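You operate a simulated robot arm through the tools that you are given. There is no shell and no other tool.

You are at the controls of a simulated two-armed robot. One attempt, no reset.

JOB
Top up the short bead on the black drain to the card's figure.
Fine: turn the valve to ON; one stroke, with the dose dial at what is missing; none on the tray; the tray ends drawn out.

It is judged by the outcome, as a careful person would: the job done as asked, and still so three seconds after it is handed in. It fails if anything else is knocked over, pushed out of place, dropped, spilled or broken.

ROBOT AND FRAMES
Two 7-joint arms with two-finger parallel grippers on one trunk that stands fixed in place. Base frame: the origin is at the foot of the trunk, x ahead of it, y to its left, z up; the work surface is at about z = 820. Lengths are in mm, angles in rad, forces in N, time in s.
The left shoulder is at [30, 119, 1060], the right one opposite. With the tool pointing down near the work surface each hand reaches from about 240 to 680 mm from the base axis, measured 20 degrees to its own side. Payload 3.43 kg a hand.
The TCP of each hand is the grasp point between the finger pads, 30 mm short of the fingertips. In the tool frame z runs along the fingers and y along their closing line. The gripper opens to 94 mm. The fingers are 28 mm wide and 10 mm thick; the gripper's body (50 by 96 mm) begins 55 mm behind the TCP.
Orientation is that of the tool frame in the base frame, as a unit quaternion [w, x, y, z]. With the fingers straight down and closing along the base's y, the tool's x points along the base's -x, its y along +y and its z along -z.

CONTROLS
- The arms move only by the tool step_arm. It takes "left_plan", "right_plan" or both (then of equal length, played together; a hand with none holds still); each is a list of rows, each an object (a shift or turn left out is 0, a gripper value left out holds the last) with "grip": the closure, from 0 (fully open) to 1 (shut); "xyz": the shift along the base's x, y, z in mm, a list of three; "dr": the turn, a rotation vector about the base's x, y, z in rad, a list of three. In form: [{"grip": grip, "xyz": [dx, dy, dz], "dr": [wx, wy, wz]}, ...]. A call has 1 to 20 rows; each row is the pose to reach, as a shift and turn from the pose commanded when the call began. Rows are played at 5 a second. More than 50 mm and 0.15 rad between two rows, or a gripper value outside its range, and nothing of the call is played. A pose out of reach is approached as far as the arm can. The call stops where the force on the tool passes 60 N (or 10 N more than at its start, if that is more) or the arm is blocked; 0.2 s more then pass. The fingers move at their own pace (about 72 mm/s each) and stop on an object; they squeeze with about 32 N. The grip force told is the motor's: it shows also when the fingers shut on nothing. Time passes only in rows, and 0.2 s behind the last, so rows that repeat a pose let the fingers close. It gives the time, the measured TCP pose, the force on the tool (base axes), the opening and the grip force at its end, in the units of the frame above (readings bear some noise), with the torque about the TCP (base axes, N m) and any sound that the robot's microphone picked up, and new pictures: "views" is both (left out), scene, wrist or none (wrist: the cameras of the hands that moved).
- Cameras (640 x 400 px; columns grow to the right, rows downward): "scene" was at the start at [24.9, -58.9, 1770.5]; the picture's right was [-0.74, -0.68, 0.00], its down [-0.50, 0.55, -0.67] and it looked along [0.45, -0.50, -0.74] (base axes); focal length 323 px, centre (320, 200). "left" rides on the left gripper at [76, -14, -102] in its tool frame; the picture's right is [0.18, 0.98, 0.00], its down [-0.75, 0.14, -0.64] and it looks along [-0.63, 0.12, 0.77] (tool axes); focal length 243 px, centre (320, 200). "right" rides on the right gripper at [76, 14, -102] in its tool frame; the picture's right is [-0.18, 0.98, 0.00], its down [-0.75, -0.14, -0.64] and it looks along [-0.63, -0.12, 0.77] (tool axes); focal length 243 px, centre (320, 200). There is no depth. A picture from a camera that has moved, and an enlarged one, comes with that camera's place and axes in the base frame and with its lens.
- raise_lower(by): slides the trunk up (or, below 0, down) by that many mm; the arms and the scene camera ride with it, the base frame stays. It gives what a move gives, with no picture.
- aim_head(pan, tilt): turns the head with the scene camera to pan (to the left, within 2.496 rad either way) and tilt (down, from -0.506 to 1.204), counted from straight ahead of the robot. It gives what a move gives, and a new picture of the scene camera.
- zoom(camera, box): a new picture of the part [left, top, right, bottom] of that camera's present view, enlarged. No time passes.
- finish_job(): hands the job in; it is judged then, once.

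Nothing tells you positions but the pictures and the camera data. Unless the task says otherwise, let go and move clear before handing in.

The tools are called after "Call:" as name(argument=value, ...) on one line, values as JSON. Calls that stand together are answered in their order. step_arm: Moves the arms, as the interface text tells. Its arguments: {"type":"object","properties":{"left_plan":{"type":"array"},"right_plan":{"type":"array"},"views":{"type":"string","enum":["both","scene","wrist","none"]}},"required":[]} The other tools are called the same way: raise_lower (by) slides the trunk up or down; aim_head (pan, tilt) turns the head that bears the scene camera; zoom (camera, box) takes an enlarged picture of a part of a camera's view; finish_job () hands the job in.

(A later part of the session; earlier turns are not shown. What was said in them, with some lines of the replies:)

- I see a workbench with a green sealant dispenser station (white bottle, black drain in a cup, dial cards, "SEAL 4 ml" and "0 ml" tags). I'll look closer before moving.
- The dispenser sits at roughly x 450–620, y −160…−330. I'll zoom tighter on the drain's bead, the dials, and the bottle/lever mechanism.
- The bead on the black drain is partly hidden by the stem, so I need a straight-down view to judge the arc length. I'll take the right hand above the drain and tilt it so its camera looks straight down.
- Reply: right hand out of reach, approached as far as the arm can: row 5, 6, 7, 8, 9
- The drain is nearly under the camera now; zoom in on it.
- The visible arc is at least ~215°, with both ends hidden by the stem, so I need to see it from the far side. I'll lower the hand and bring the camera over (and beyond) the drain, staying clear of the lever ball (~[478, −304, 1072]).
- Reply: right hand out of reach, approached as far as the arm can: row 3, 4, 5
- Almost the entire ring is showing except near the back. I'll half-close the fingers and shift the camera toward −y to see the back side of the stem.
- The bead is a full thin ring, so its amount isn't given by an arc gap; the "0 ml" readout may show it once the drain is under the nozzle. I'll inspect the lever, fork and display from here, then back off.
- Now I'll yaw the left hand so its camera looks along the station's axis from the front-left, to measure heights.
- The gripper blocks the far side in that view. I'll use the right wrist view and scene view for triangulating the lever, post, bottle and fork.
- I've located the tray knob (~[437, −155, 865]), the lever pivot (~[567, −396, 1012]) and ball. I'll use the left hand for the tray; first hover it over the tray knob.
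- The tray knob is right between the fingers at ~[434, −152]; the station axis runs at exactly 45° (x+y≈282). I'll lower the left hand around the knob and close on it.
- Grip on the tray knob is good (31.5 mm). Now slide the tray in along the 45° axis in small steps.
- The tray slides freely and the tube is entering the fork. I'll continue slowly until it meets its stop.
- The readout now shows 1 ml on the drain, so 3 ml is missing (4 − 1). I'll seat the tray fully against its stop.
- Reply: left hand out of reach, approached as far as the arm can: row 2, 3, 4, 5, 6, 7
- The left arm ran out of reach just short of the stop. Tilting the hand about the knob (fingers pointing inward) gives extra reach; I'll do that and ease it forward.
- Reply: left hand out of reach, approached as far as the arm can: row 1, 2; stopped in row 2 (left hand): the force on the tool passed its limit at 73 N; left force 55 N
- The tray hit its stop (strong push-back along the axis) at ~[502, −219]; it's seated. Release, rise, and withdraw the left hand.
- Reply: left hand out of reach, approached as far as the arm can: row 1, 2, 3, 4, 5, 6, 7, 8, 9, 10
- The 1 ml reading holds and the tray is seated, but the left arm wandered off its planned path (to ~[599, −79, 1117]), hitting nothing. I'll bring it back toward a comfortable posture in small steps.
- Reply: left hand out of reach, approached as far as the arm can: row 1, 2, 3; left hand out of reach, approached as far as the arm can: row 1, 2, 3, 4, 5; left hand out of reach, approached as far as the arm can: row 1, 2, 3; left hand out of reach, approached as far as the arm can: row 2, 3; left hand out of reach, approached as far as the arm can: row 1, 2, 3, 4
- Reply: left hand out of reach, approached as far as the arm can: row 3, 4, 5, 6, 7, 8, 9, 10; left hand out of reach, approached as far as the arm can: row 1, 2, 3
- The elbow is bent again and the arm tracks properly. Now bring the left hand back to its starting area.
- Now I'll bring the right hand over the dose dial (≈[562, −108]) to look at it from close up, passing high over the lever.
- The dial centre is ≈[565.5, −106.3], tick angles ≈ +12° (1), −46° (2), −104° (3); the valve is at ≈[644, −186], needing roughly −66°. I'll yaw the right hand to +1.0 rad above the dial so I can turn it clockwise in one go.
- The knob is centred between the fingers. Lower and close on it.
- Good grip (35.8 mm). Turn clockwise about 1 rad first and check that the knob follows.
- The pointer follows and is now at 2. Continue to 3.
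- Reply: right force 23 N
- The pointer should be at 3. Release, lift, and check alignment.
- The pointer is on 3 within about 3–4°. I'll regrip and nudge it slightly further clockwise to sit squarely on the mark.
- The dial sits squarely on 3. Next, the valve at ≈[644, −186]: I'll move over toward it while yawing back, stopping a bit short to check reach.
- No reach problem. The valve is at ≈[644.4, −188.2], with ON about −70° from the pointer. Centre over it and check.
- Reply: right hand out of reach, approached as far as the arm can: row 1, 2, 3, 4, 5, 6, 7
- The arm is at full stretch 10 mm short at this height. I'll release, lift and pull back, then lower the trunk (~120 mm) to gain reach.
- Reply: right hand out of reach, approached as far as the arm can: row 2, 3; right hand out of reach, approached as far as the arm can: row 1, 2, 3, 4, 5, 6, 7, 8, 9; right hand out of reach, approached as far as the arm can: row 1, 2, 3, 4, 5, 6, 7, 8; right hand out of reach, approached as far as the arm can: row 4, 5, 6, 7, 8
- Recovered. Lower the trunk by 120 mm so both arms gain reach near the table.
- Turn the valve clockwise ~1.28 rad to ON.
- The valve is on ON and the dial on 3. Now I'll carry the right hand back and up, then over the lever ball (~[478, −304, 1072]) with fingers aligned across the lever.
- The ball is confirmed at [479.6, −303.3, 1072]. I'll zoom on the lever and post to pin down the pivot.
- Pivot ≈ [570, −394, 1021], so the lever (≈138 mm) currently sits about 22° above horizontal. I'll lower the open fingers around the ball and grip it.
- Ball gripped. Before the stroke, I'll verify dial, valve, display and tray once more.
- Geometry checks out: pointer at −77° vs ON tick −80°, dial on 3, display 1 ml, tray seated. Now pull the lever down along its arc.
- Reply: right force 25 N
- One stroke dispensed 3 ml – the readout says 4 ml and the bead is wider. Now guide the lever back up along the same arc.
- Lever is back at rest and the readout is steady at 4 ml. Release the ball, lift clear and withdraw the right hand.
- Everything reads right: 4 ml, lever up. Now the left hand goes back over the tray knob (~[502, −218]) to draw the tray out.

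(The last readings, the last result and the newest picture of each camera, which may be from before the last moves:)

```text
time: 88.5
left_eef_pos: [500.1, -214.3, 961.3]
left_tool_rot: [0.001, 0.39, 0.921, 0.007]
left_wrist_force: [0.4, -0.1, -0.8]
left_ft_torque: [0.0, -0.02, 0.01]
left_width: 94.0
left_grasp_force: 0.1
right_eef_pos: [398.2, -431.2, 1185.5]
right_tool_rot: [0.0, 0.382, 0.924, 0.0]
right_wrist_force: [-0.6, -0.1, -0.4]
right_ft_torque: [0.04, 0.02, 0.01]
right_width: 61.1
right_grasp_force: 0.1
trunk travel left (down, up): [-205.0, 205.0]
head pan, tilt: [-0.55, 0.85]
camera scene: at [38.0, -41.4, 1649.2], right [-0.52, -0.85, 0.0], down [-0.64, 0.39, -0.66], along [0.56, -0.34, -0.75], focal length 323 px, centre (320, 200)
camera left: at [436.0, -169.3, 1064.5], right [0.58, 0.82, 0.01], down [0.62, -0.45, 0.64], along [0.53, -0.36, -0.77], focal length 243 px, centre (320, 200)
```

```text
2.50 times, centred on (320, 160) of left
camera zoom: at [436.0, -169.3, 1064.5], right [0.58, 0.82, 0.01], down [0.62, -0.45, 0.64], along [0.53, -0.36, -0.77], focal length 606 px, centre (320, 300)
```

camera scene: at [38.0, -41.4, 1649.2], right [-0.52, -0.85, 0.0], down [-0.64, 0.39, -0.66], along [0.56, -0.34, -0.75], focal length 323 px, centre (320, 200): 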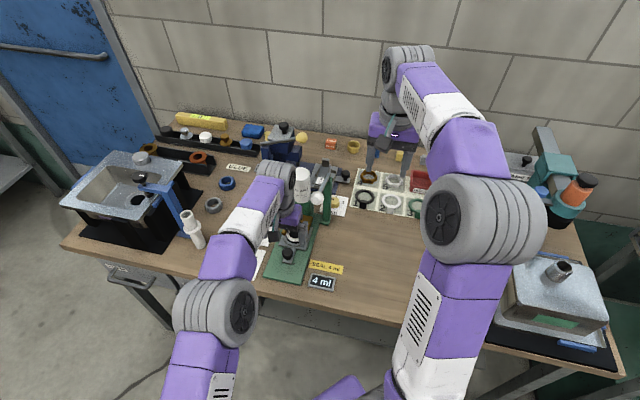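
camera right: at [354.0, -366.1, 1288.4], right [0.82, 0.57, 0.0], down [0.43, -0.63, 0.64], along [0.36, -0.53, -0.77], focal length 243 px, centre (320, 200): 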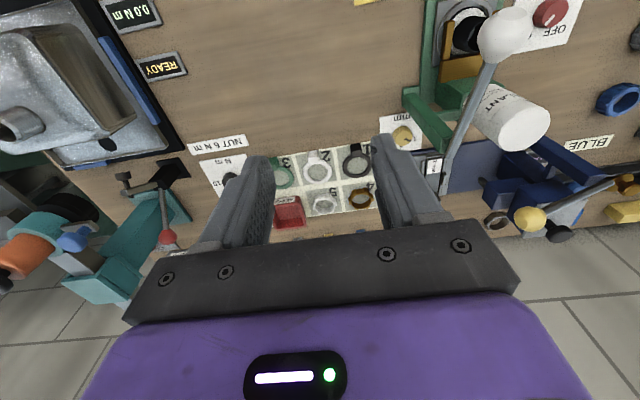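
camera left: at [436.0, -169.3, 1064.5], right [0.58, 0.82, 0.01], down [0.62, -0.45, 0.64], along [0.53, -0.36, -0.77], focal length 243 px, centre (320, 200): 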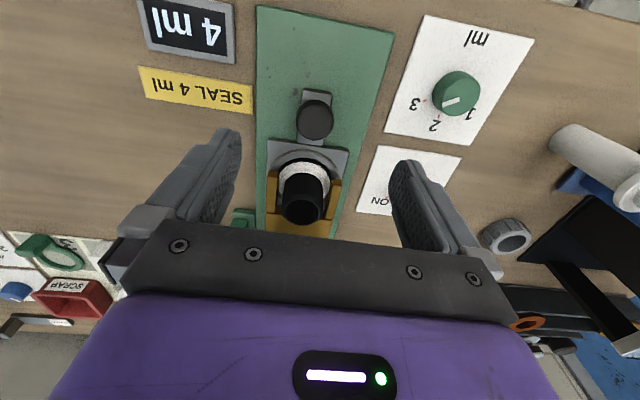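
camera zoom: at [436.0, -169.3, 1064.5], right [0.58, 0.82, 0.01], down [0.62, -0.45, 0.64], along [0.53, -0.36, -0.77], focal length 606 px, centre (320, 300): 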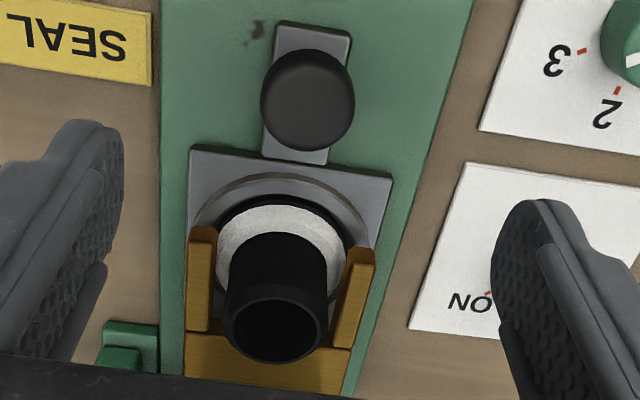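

The knob is at ≈[498, −216], well between the fingers. Lower around it.

Call:
step_arm(left_plan=[{"grip": 0.2, "xyz": [-1.5, -2, -25]}, {"grip": 0.2, "xyz": [-1.5, -2, -50]}, {"grip": 0.2, "xyz": [-1.5, -2, -70]}, {"grip": 0.2, "xyz": [-1.5, -2, -86]}, {"grip": 0.2, "xyz": [-1.5, -2, -86]}], views="wrist")

Call:
zoom(camera="left", box=[220, 80, 420, 240])

```text
time: 89.7
left_eef_pos: [498.1, -216.2, 871.4]
left_tool_rot: [0.001, 0.39, 0.921, 0.006]
left_wrist_force: [0.0, 0.7, 0.1]
left_ft_torque: [-0.01, 0.01, 0.0]
left_width: 75.4
left_grasp_force: 0.0
right_eef_pos: [397.5, -430.5, 1186.6]
right_tool_rot: [0.0, 0.381, 0.924, 0.0]
right_wrist_force: [-0.2, -0.1, 0.1]
right_ft_torque: [0.01, 0.04, 0.02]
right_width: 61.3
right_grasp_force: 0.1
trunk travel left (down, up): [-205.0, 205.0]
head pan, tilt: [-0.55, 0.85]
camera left: at [433.8, -170.4, 975.8], right [0.58, 0.82, 0.01], down [0.62, -0.45, 0.64], along [0.53, -0.36, -0.77], focal length 243 px, centre (320, 200)
```

left: 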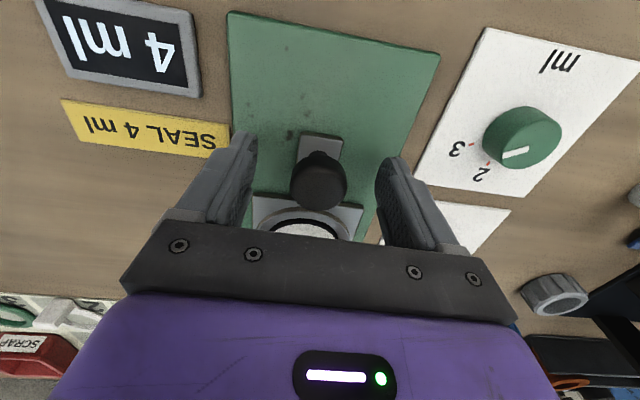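

```text
2.50 times, centred on (320, 160) of left
camera zoom: at [433.8, -170.4, 975.8], right [0.58, 0.82, 0.01], down [0.62, -0.45, 0.64], along [0.53, -0.36, -0.77], focal length 606 px, centre (320, 300)
```

zoom: 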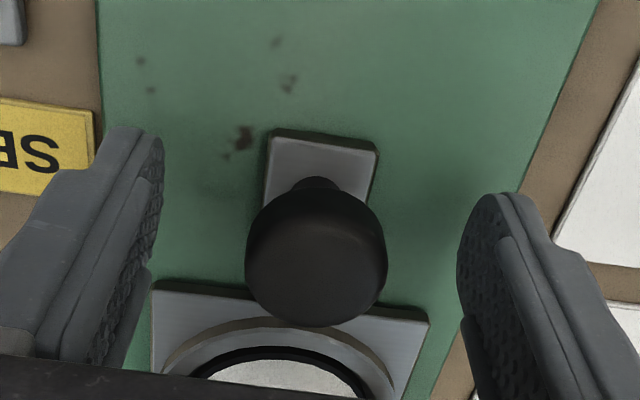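

Call:
step_arm(left_plan=[{"grip": 0.2, "xyz": [0.5, 0.5, 4]}, {"grip": 0.6, "xyz": [0.5, 0.5, 4]}, {"grip": 1, "xyz": [0.5, 0.5, 4]}, {"grip": 1, "xyz": [0.5, 0.5, 4]}, {"grip": 1, "xyz": [0.5, 0.5, 4]}], views="none")

```text
time: 90.9
left_eef_pos: [498.3, -216.2, 876.4]
left_tool_rot: [0.0, 0.391, 0.921, 0.006]
left_wrist_force: [-2.1, -2.6, 0.3]
left_ft_torque: [-0.06, 0.16, -0.1]
left_width: 31.4
left_grasp_force: 44.5
right_eef_pos: [397.1, -430.7, 1187.0]
right_tool_rot: [0.0, 0.382, 0.924, 0.0]
right_wrist_force: [-0.1, -0.1, 0.2]
right_ft_torque: [-0.04, 0.02, -0.02]
right_width: 61.5
right_grasp_force: 0.2
trunk travel left (down, up): [-205.0, 205.0]
head pan, tilt: [-0.55, 0.85]
```

Gripped (31.4 mm). Draw the tray straight out along the axis.

Call:
step_arm(left_plan=[{"grip": 1, "xyz": [-5, 5, 0]}, {"grip": 1, "xyz": [-11, 11, 0]}, {"grip": 1, "xyz": [-17, 17, 0]}, {"grip": 1, "xyz": [-23, 23, 0]}, {"grip": 1, "xyz": [-29, 29, 0]}, {"grip": 1, "xyz": [-35, 35, 0]}, {"grip": 1, "xyz": [-41, 41, 0]}, {"grip": 1, "xyz": [-47, 47, 0]}, {"grip": 1, "xyz": [-53, 53, 0]}, {"grip": 1, "xyz": [-58, 58, 0]}, {"grip": 1, "xyz": [-58, 58, 0]}], views="both")

Call:
zoom(camera="scene", box=[220, 160, 360, 300])

```text
time: 93.3
left_eef_pos: [440.6, -158.3, 877.2]
left_tool_rot: [0.001, 0.39, 0.921, 0.006]
left_wrist_force: [-5.0, -3.5, -2.0]
left_ft_torque: [0.39, 0.78, -0.01]
left_width: 31.4
left_grasp_force: 45.1
right_eef_pos: [397.0, -430.2, 1185.9]
right_tool_rot: [0.001, 0.382, 0.924, 0.0]
right_wrist_force: [0.3, 0.4, -0.6]
right_ft_torque: [0.02, -0.03, 0.06]
right_width: 61.1
right_grasp_force: 0.1
trunk travel left (down, up): [-205.0, 205.0]
head pan, tilt: [-0.55, 0.85]
camera scene: at [37.8, -42.2, 1649.2], right [-0.52, -0.85, 0.0], down [-0.64, 0.39, -0.66], along [0.56, -0.34, -0.75], focal length 323 px, centre (320, 200)
camera left: at [376.4, -113.4, 980.1], right [0.58, 0.82, 0.01], down [0.62, -0.45, 0.64], along [0.53, -0.36, -0.77], focal length 243 px, centre (320, 200)
```

scene: 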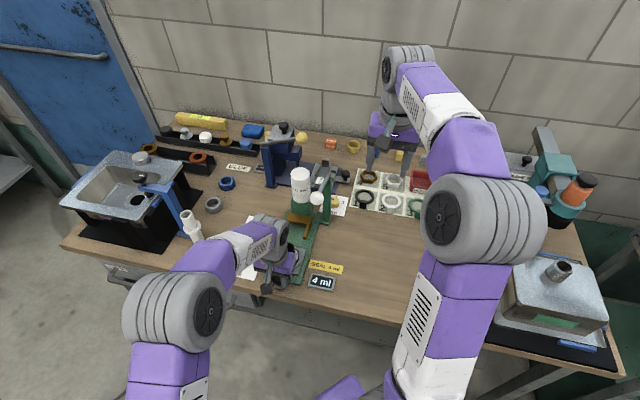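
left: 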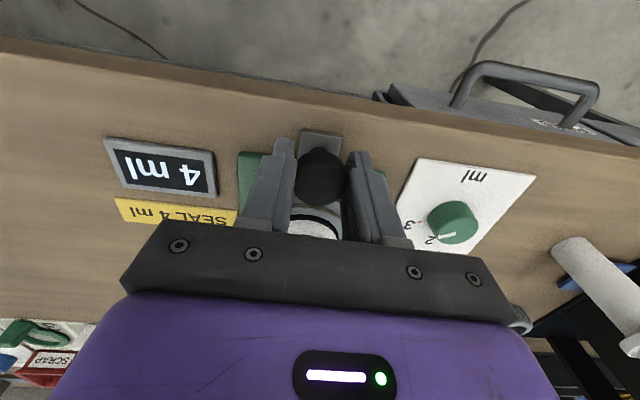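

```text
2.86 times, centred on (290, 230) of scene
camera zoom: at [37.8, -42.2, 1649.2], right [-0.52, -0.85, 0.0], down [-0.64, 0.39, -0.66], along [0.56, -0.34, -0.75], focal length 922 px, centre (406, 114)
```

zoom: 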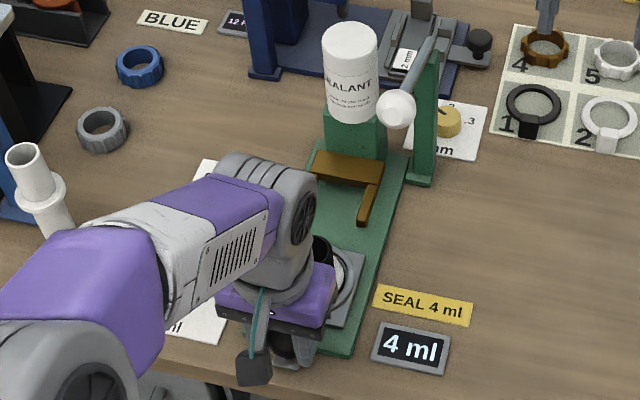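

The tray is nearly fully out (within ~10 mm of where it began). Ease it the rest of the way to its outer stop.

Call:
step_arm(left_plan=[{"grip": 1, "xyz": [-2, 3, 0]}, {"grip": 1, "xyz": [-4, 5, 0]}, {"grip": 1, "xyz": [-6, 7, 0]}, {"grip": 1, "xyz": [-7, 8, 0]}, {"grip": 1, "xyz": [-7, 8, 0]}], views="wrist")

```text
time: 94.5
left_eef_pos: [434.2, -150.5, 877.8]
left_tool_rot: [0.001, 0.391, 0.92, 0.006]
left_wrist_force: [-0.4, -5.0, -12.6]
left_ft_torque: [-0.39, -0.2, -0.02]
left_width: 31.4
left_grasp_force: 45.0
right_eef_pos: [397.7, -431.2, 1185.2]
right_tool_rot: [-0.001, 0.382, 0.924, 0.0]
right_wrist_force: [-0.1, 0.1, 0.0]
right_ft_torque: [0.02, -0.02, -0.01]
right_width: 61.1
right_grasp_force: 0.1
trunk travel left (down, up): [-205.0, 205.0]
head pan, tilt: [-0.55, 0.85]
camera left: at [370.1, -107.2, 980.1], right [0.58, 0.82, 0.01], down [0.62, -0.45, 0.64], along [0.53, -0.36, -0.77], focal length 243 px, centre (320, 200)
```

left: 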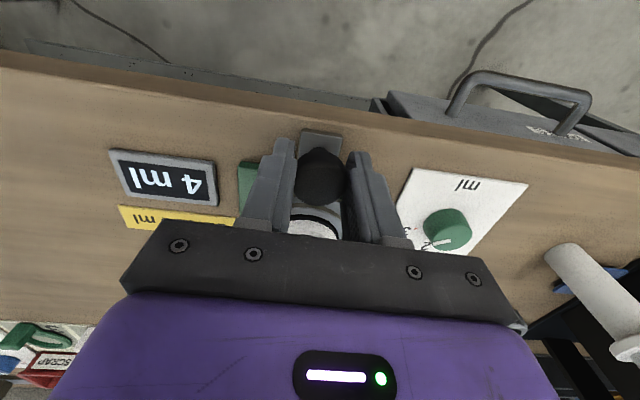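

The tray is back at its original drawn-out spot. Release the knob, lift straight up and withdraw the left hand.

Call:
step_arm(left_plan=[{"grip": 0.7}, {"grip": 0.2}, {"grip": 0.2}, {"grip": 0.2, "xyz": [0, 0, 25]}, {"grip": 0.2, "xyz": [0, 0, 60]}, {"grip": 0.2, "xyz": [0, 0, 100]}, {"grip": 0.2, "xyz": [-5, 30, 130]}, {"grip": 0.2, "xyz": [-10, 70, 160]}, {"grip": 0.2, "xyz": [-15, 115, 180]}, {"grip": 0.2, "xyz": [-20, 160, 190]}, {"grip": 0.2, "xyz": [-25, 200, 200]}, {"grip": 0.2, "xyz": [-25, 200, 200]}], views="both")

Call:
zoom(camera="scene", box=[210, 160, 360, 310])

Call:
zoom(camera="scene", box=[265, 230, 325, 290])

```text
refused: row 8 steps farther than a row can; nothing moved
```

```text
2.67 times, centred on (285, 235) of scene
camera zoom: at [39.2, -42.4, 1649.1], right [-0.52, -0.85, 0.0], down [-0.64, 0.39, -0.66], along [0.56, -0.34, -0.75], focal length 861 px, centre (413, 107)
```

zoom: 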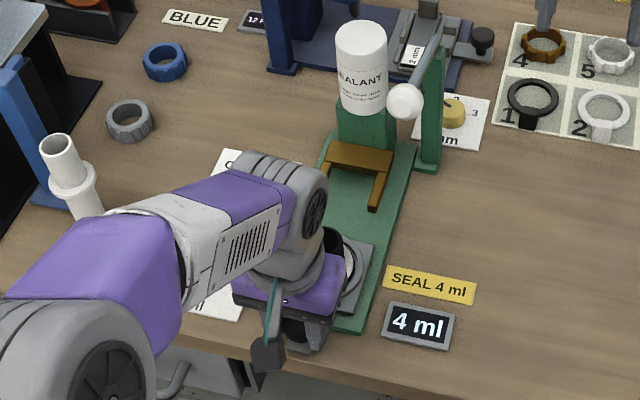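

```text
6.67 times, centred on (295, 260) of scene
camera zoom: at [39.2, -42.4, 1649.1], right [-0.52, -0.85, 0.0], down [-0.64, 0.39, -0.66], along [0.56, -0.34, -0.75], focal length 2152 px, centre (487, -200)
```

zoom: 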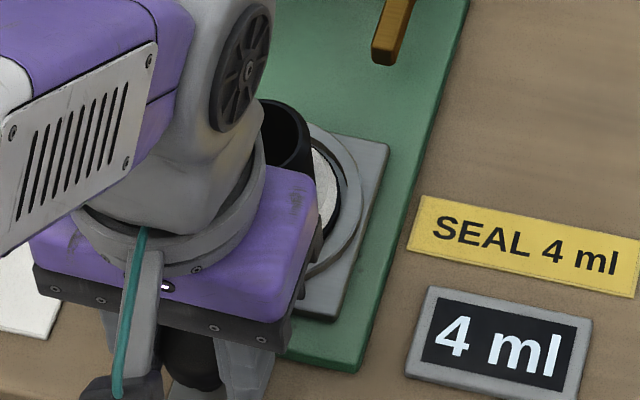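

That plan was refused for one too-large step; I'll resend it with smaller steps.

Call:
step_arm(left_plan=[{"grip": 0.7}, {"grip": 0.2}, {"grip": 0.2}, {"grip": 0.2, "xyz": [0, 0, 20]}, {"grip": 0.2, "xyz": [0, 0, 45]}, {"grip": 0.2, "xyz": [0, 0, 75]}, {"grip": 0.2, "xyz": [0, 0, 105]}, {"grip": 0.2, "xyz": [-5, 25, 130]}, {"grip": 0.2, "xyz": [-10, 60, 150]}, {"grip": 0.2, "xyz": [-15, 95, 170]}, {"grip": 0.2, "xyz": [-20, 130, 185]}, {"grip": 0.2, "xyz": [-25, 165, 195]}, {"grip": 0.2, "xyz": [-25, 200, 200]}, {"grip": 0.2, "xyz": [-25, 200, 200]}], views="both")

Call:
zoom(camera="scene", box=[210, 160, 360, 310])

Call:
zoom(camera="scene", box=[255, 230, 325, 300])

```text
time: 97.5
left_eef_pos: [411.9, 50.1, 1076.9]
left_tool_rot: [0.001, 0.391, 0.92, 0.006]
left_wrist_force: [-0.1, 0.4, 0.0]
left_ft_torque: [-0.02, 0.02, 0.0]
left_width: 75.3
left_grasp_force: 0.1
right_eef_pos: [397.7, -429.6, 1186.5]
right_tool_rot: [0.0, 0.382, 0.924, 0.001]
right_wrist_force: [1.3, 0.0, -0.2]
right_ft_torque: [0.03, -0.01, -0.05]
right_width: 60.9
right_grasp_force: 0.1
trunk travel left (down, up): [-205.0, 205.0]
head pan, tilt: [-0.55, 0.85]
camera scene: at [38.2, -42.0, 1649.2], right [-0.52, -0.85, 0.0], down [-0.64, 0.39, -0.66], along [0.56, -0.34, -0.75], focal length 323 px, centre (320, 200)
camera left: at [347.4, 95.0, 1179.7], right [0.58, 0.82, 0.01], down [0.62, -0.45, 0.64], along [0.53, -0.36, -0.77], focal length 243 px, centre (320, 200)
```

scene: 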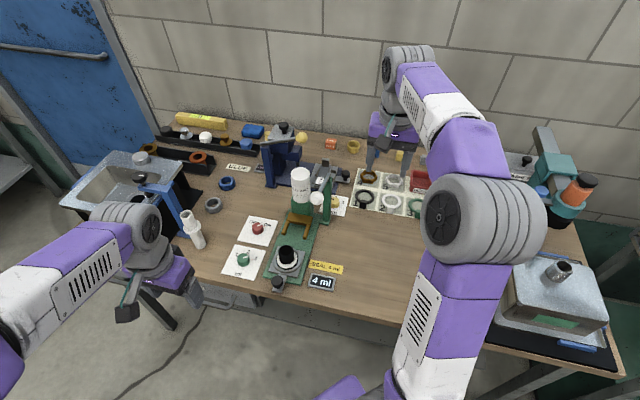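
left: 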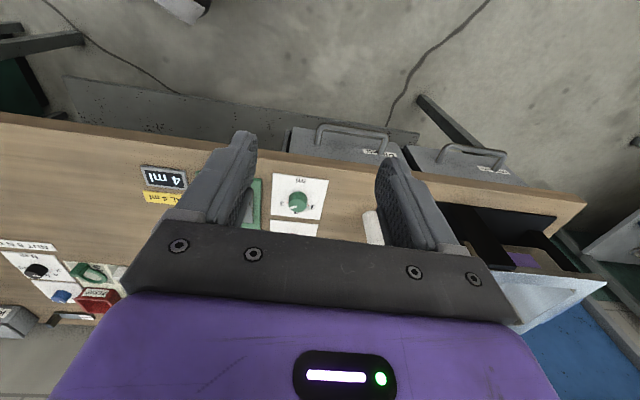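

```text
2.67 times, centred on (285, 235) of scene
camera zoom: at [38.2, -42.0, 1649.2], right [-0.52, -0.85, 0.0], down [-0.64, 0.39, -0.66], along [0.56, -0.34, -0.75], focal length 861 px, centre (413, 107)
```

zoom: 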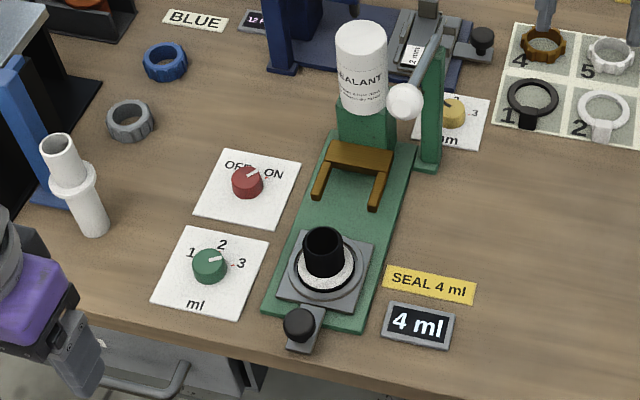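

```text
5.71 times, centred on (290, 265) of scene
camera zoom: at [38.2, -42.0, 1649.2], right [-0.52, -0.85, 0.0], down [-0.64, 0.39, -0.66], along [0.56, -0.34, -0.75], focal length 1844 px, centre (491, -171)
```

zoom: 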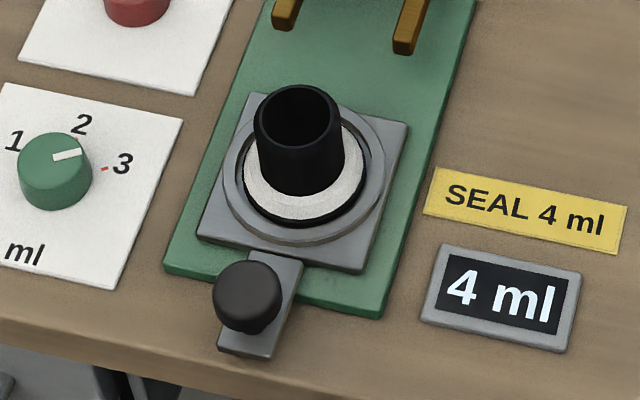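

The drain now carries a 4 ml bead with none on the tray. The valve is ON, the dial is on 3, the lever is back at rest, the tray is drawn out, and both hands are clear. Handing in.

Call:
finish_job()

```text
The job is handed in.
```

The black drain's bead is topped up to the card's 4 ml, and I've handed the job in.

- **Amount:** the readout showed 1 ml once the tray was pushed in. I set the dose dial to 3 and gave one stroke; it then read 4 ml and stayed there.
- **Valve and lever:** the valve is on ON, and the lever is back at its rest position.
- **Tray:** it is drawn out to where it started. The last pictures show no sealant on it.
- **Surroundings:** nothing else was moved, knocked over or spilled as far as the pictures show. Both hands are clear.

Each arm locked at full stretch once and took a few moves to free, the left drifting well off its planned path. I also lowered the trunk 120 mm to reach the valve and left it there.
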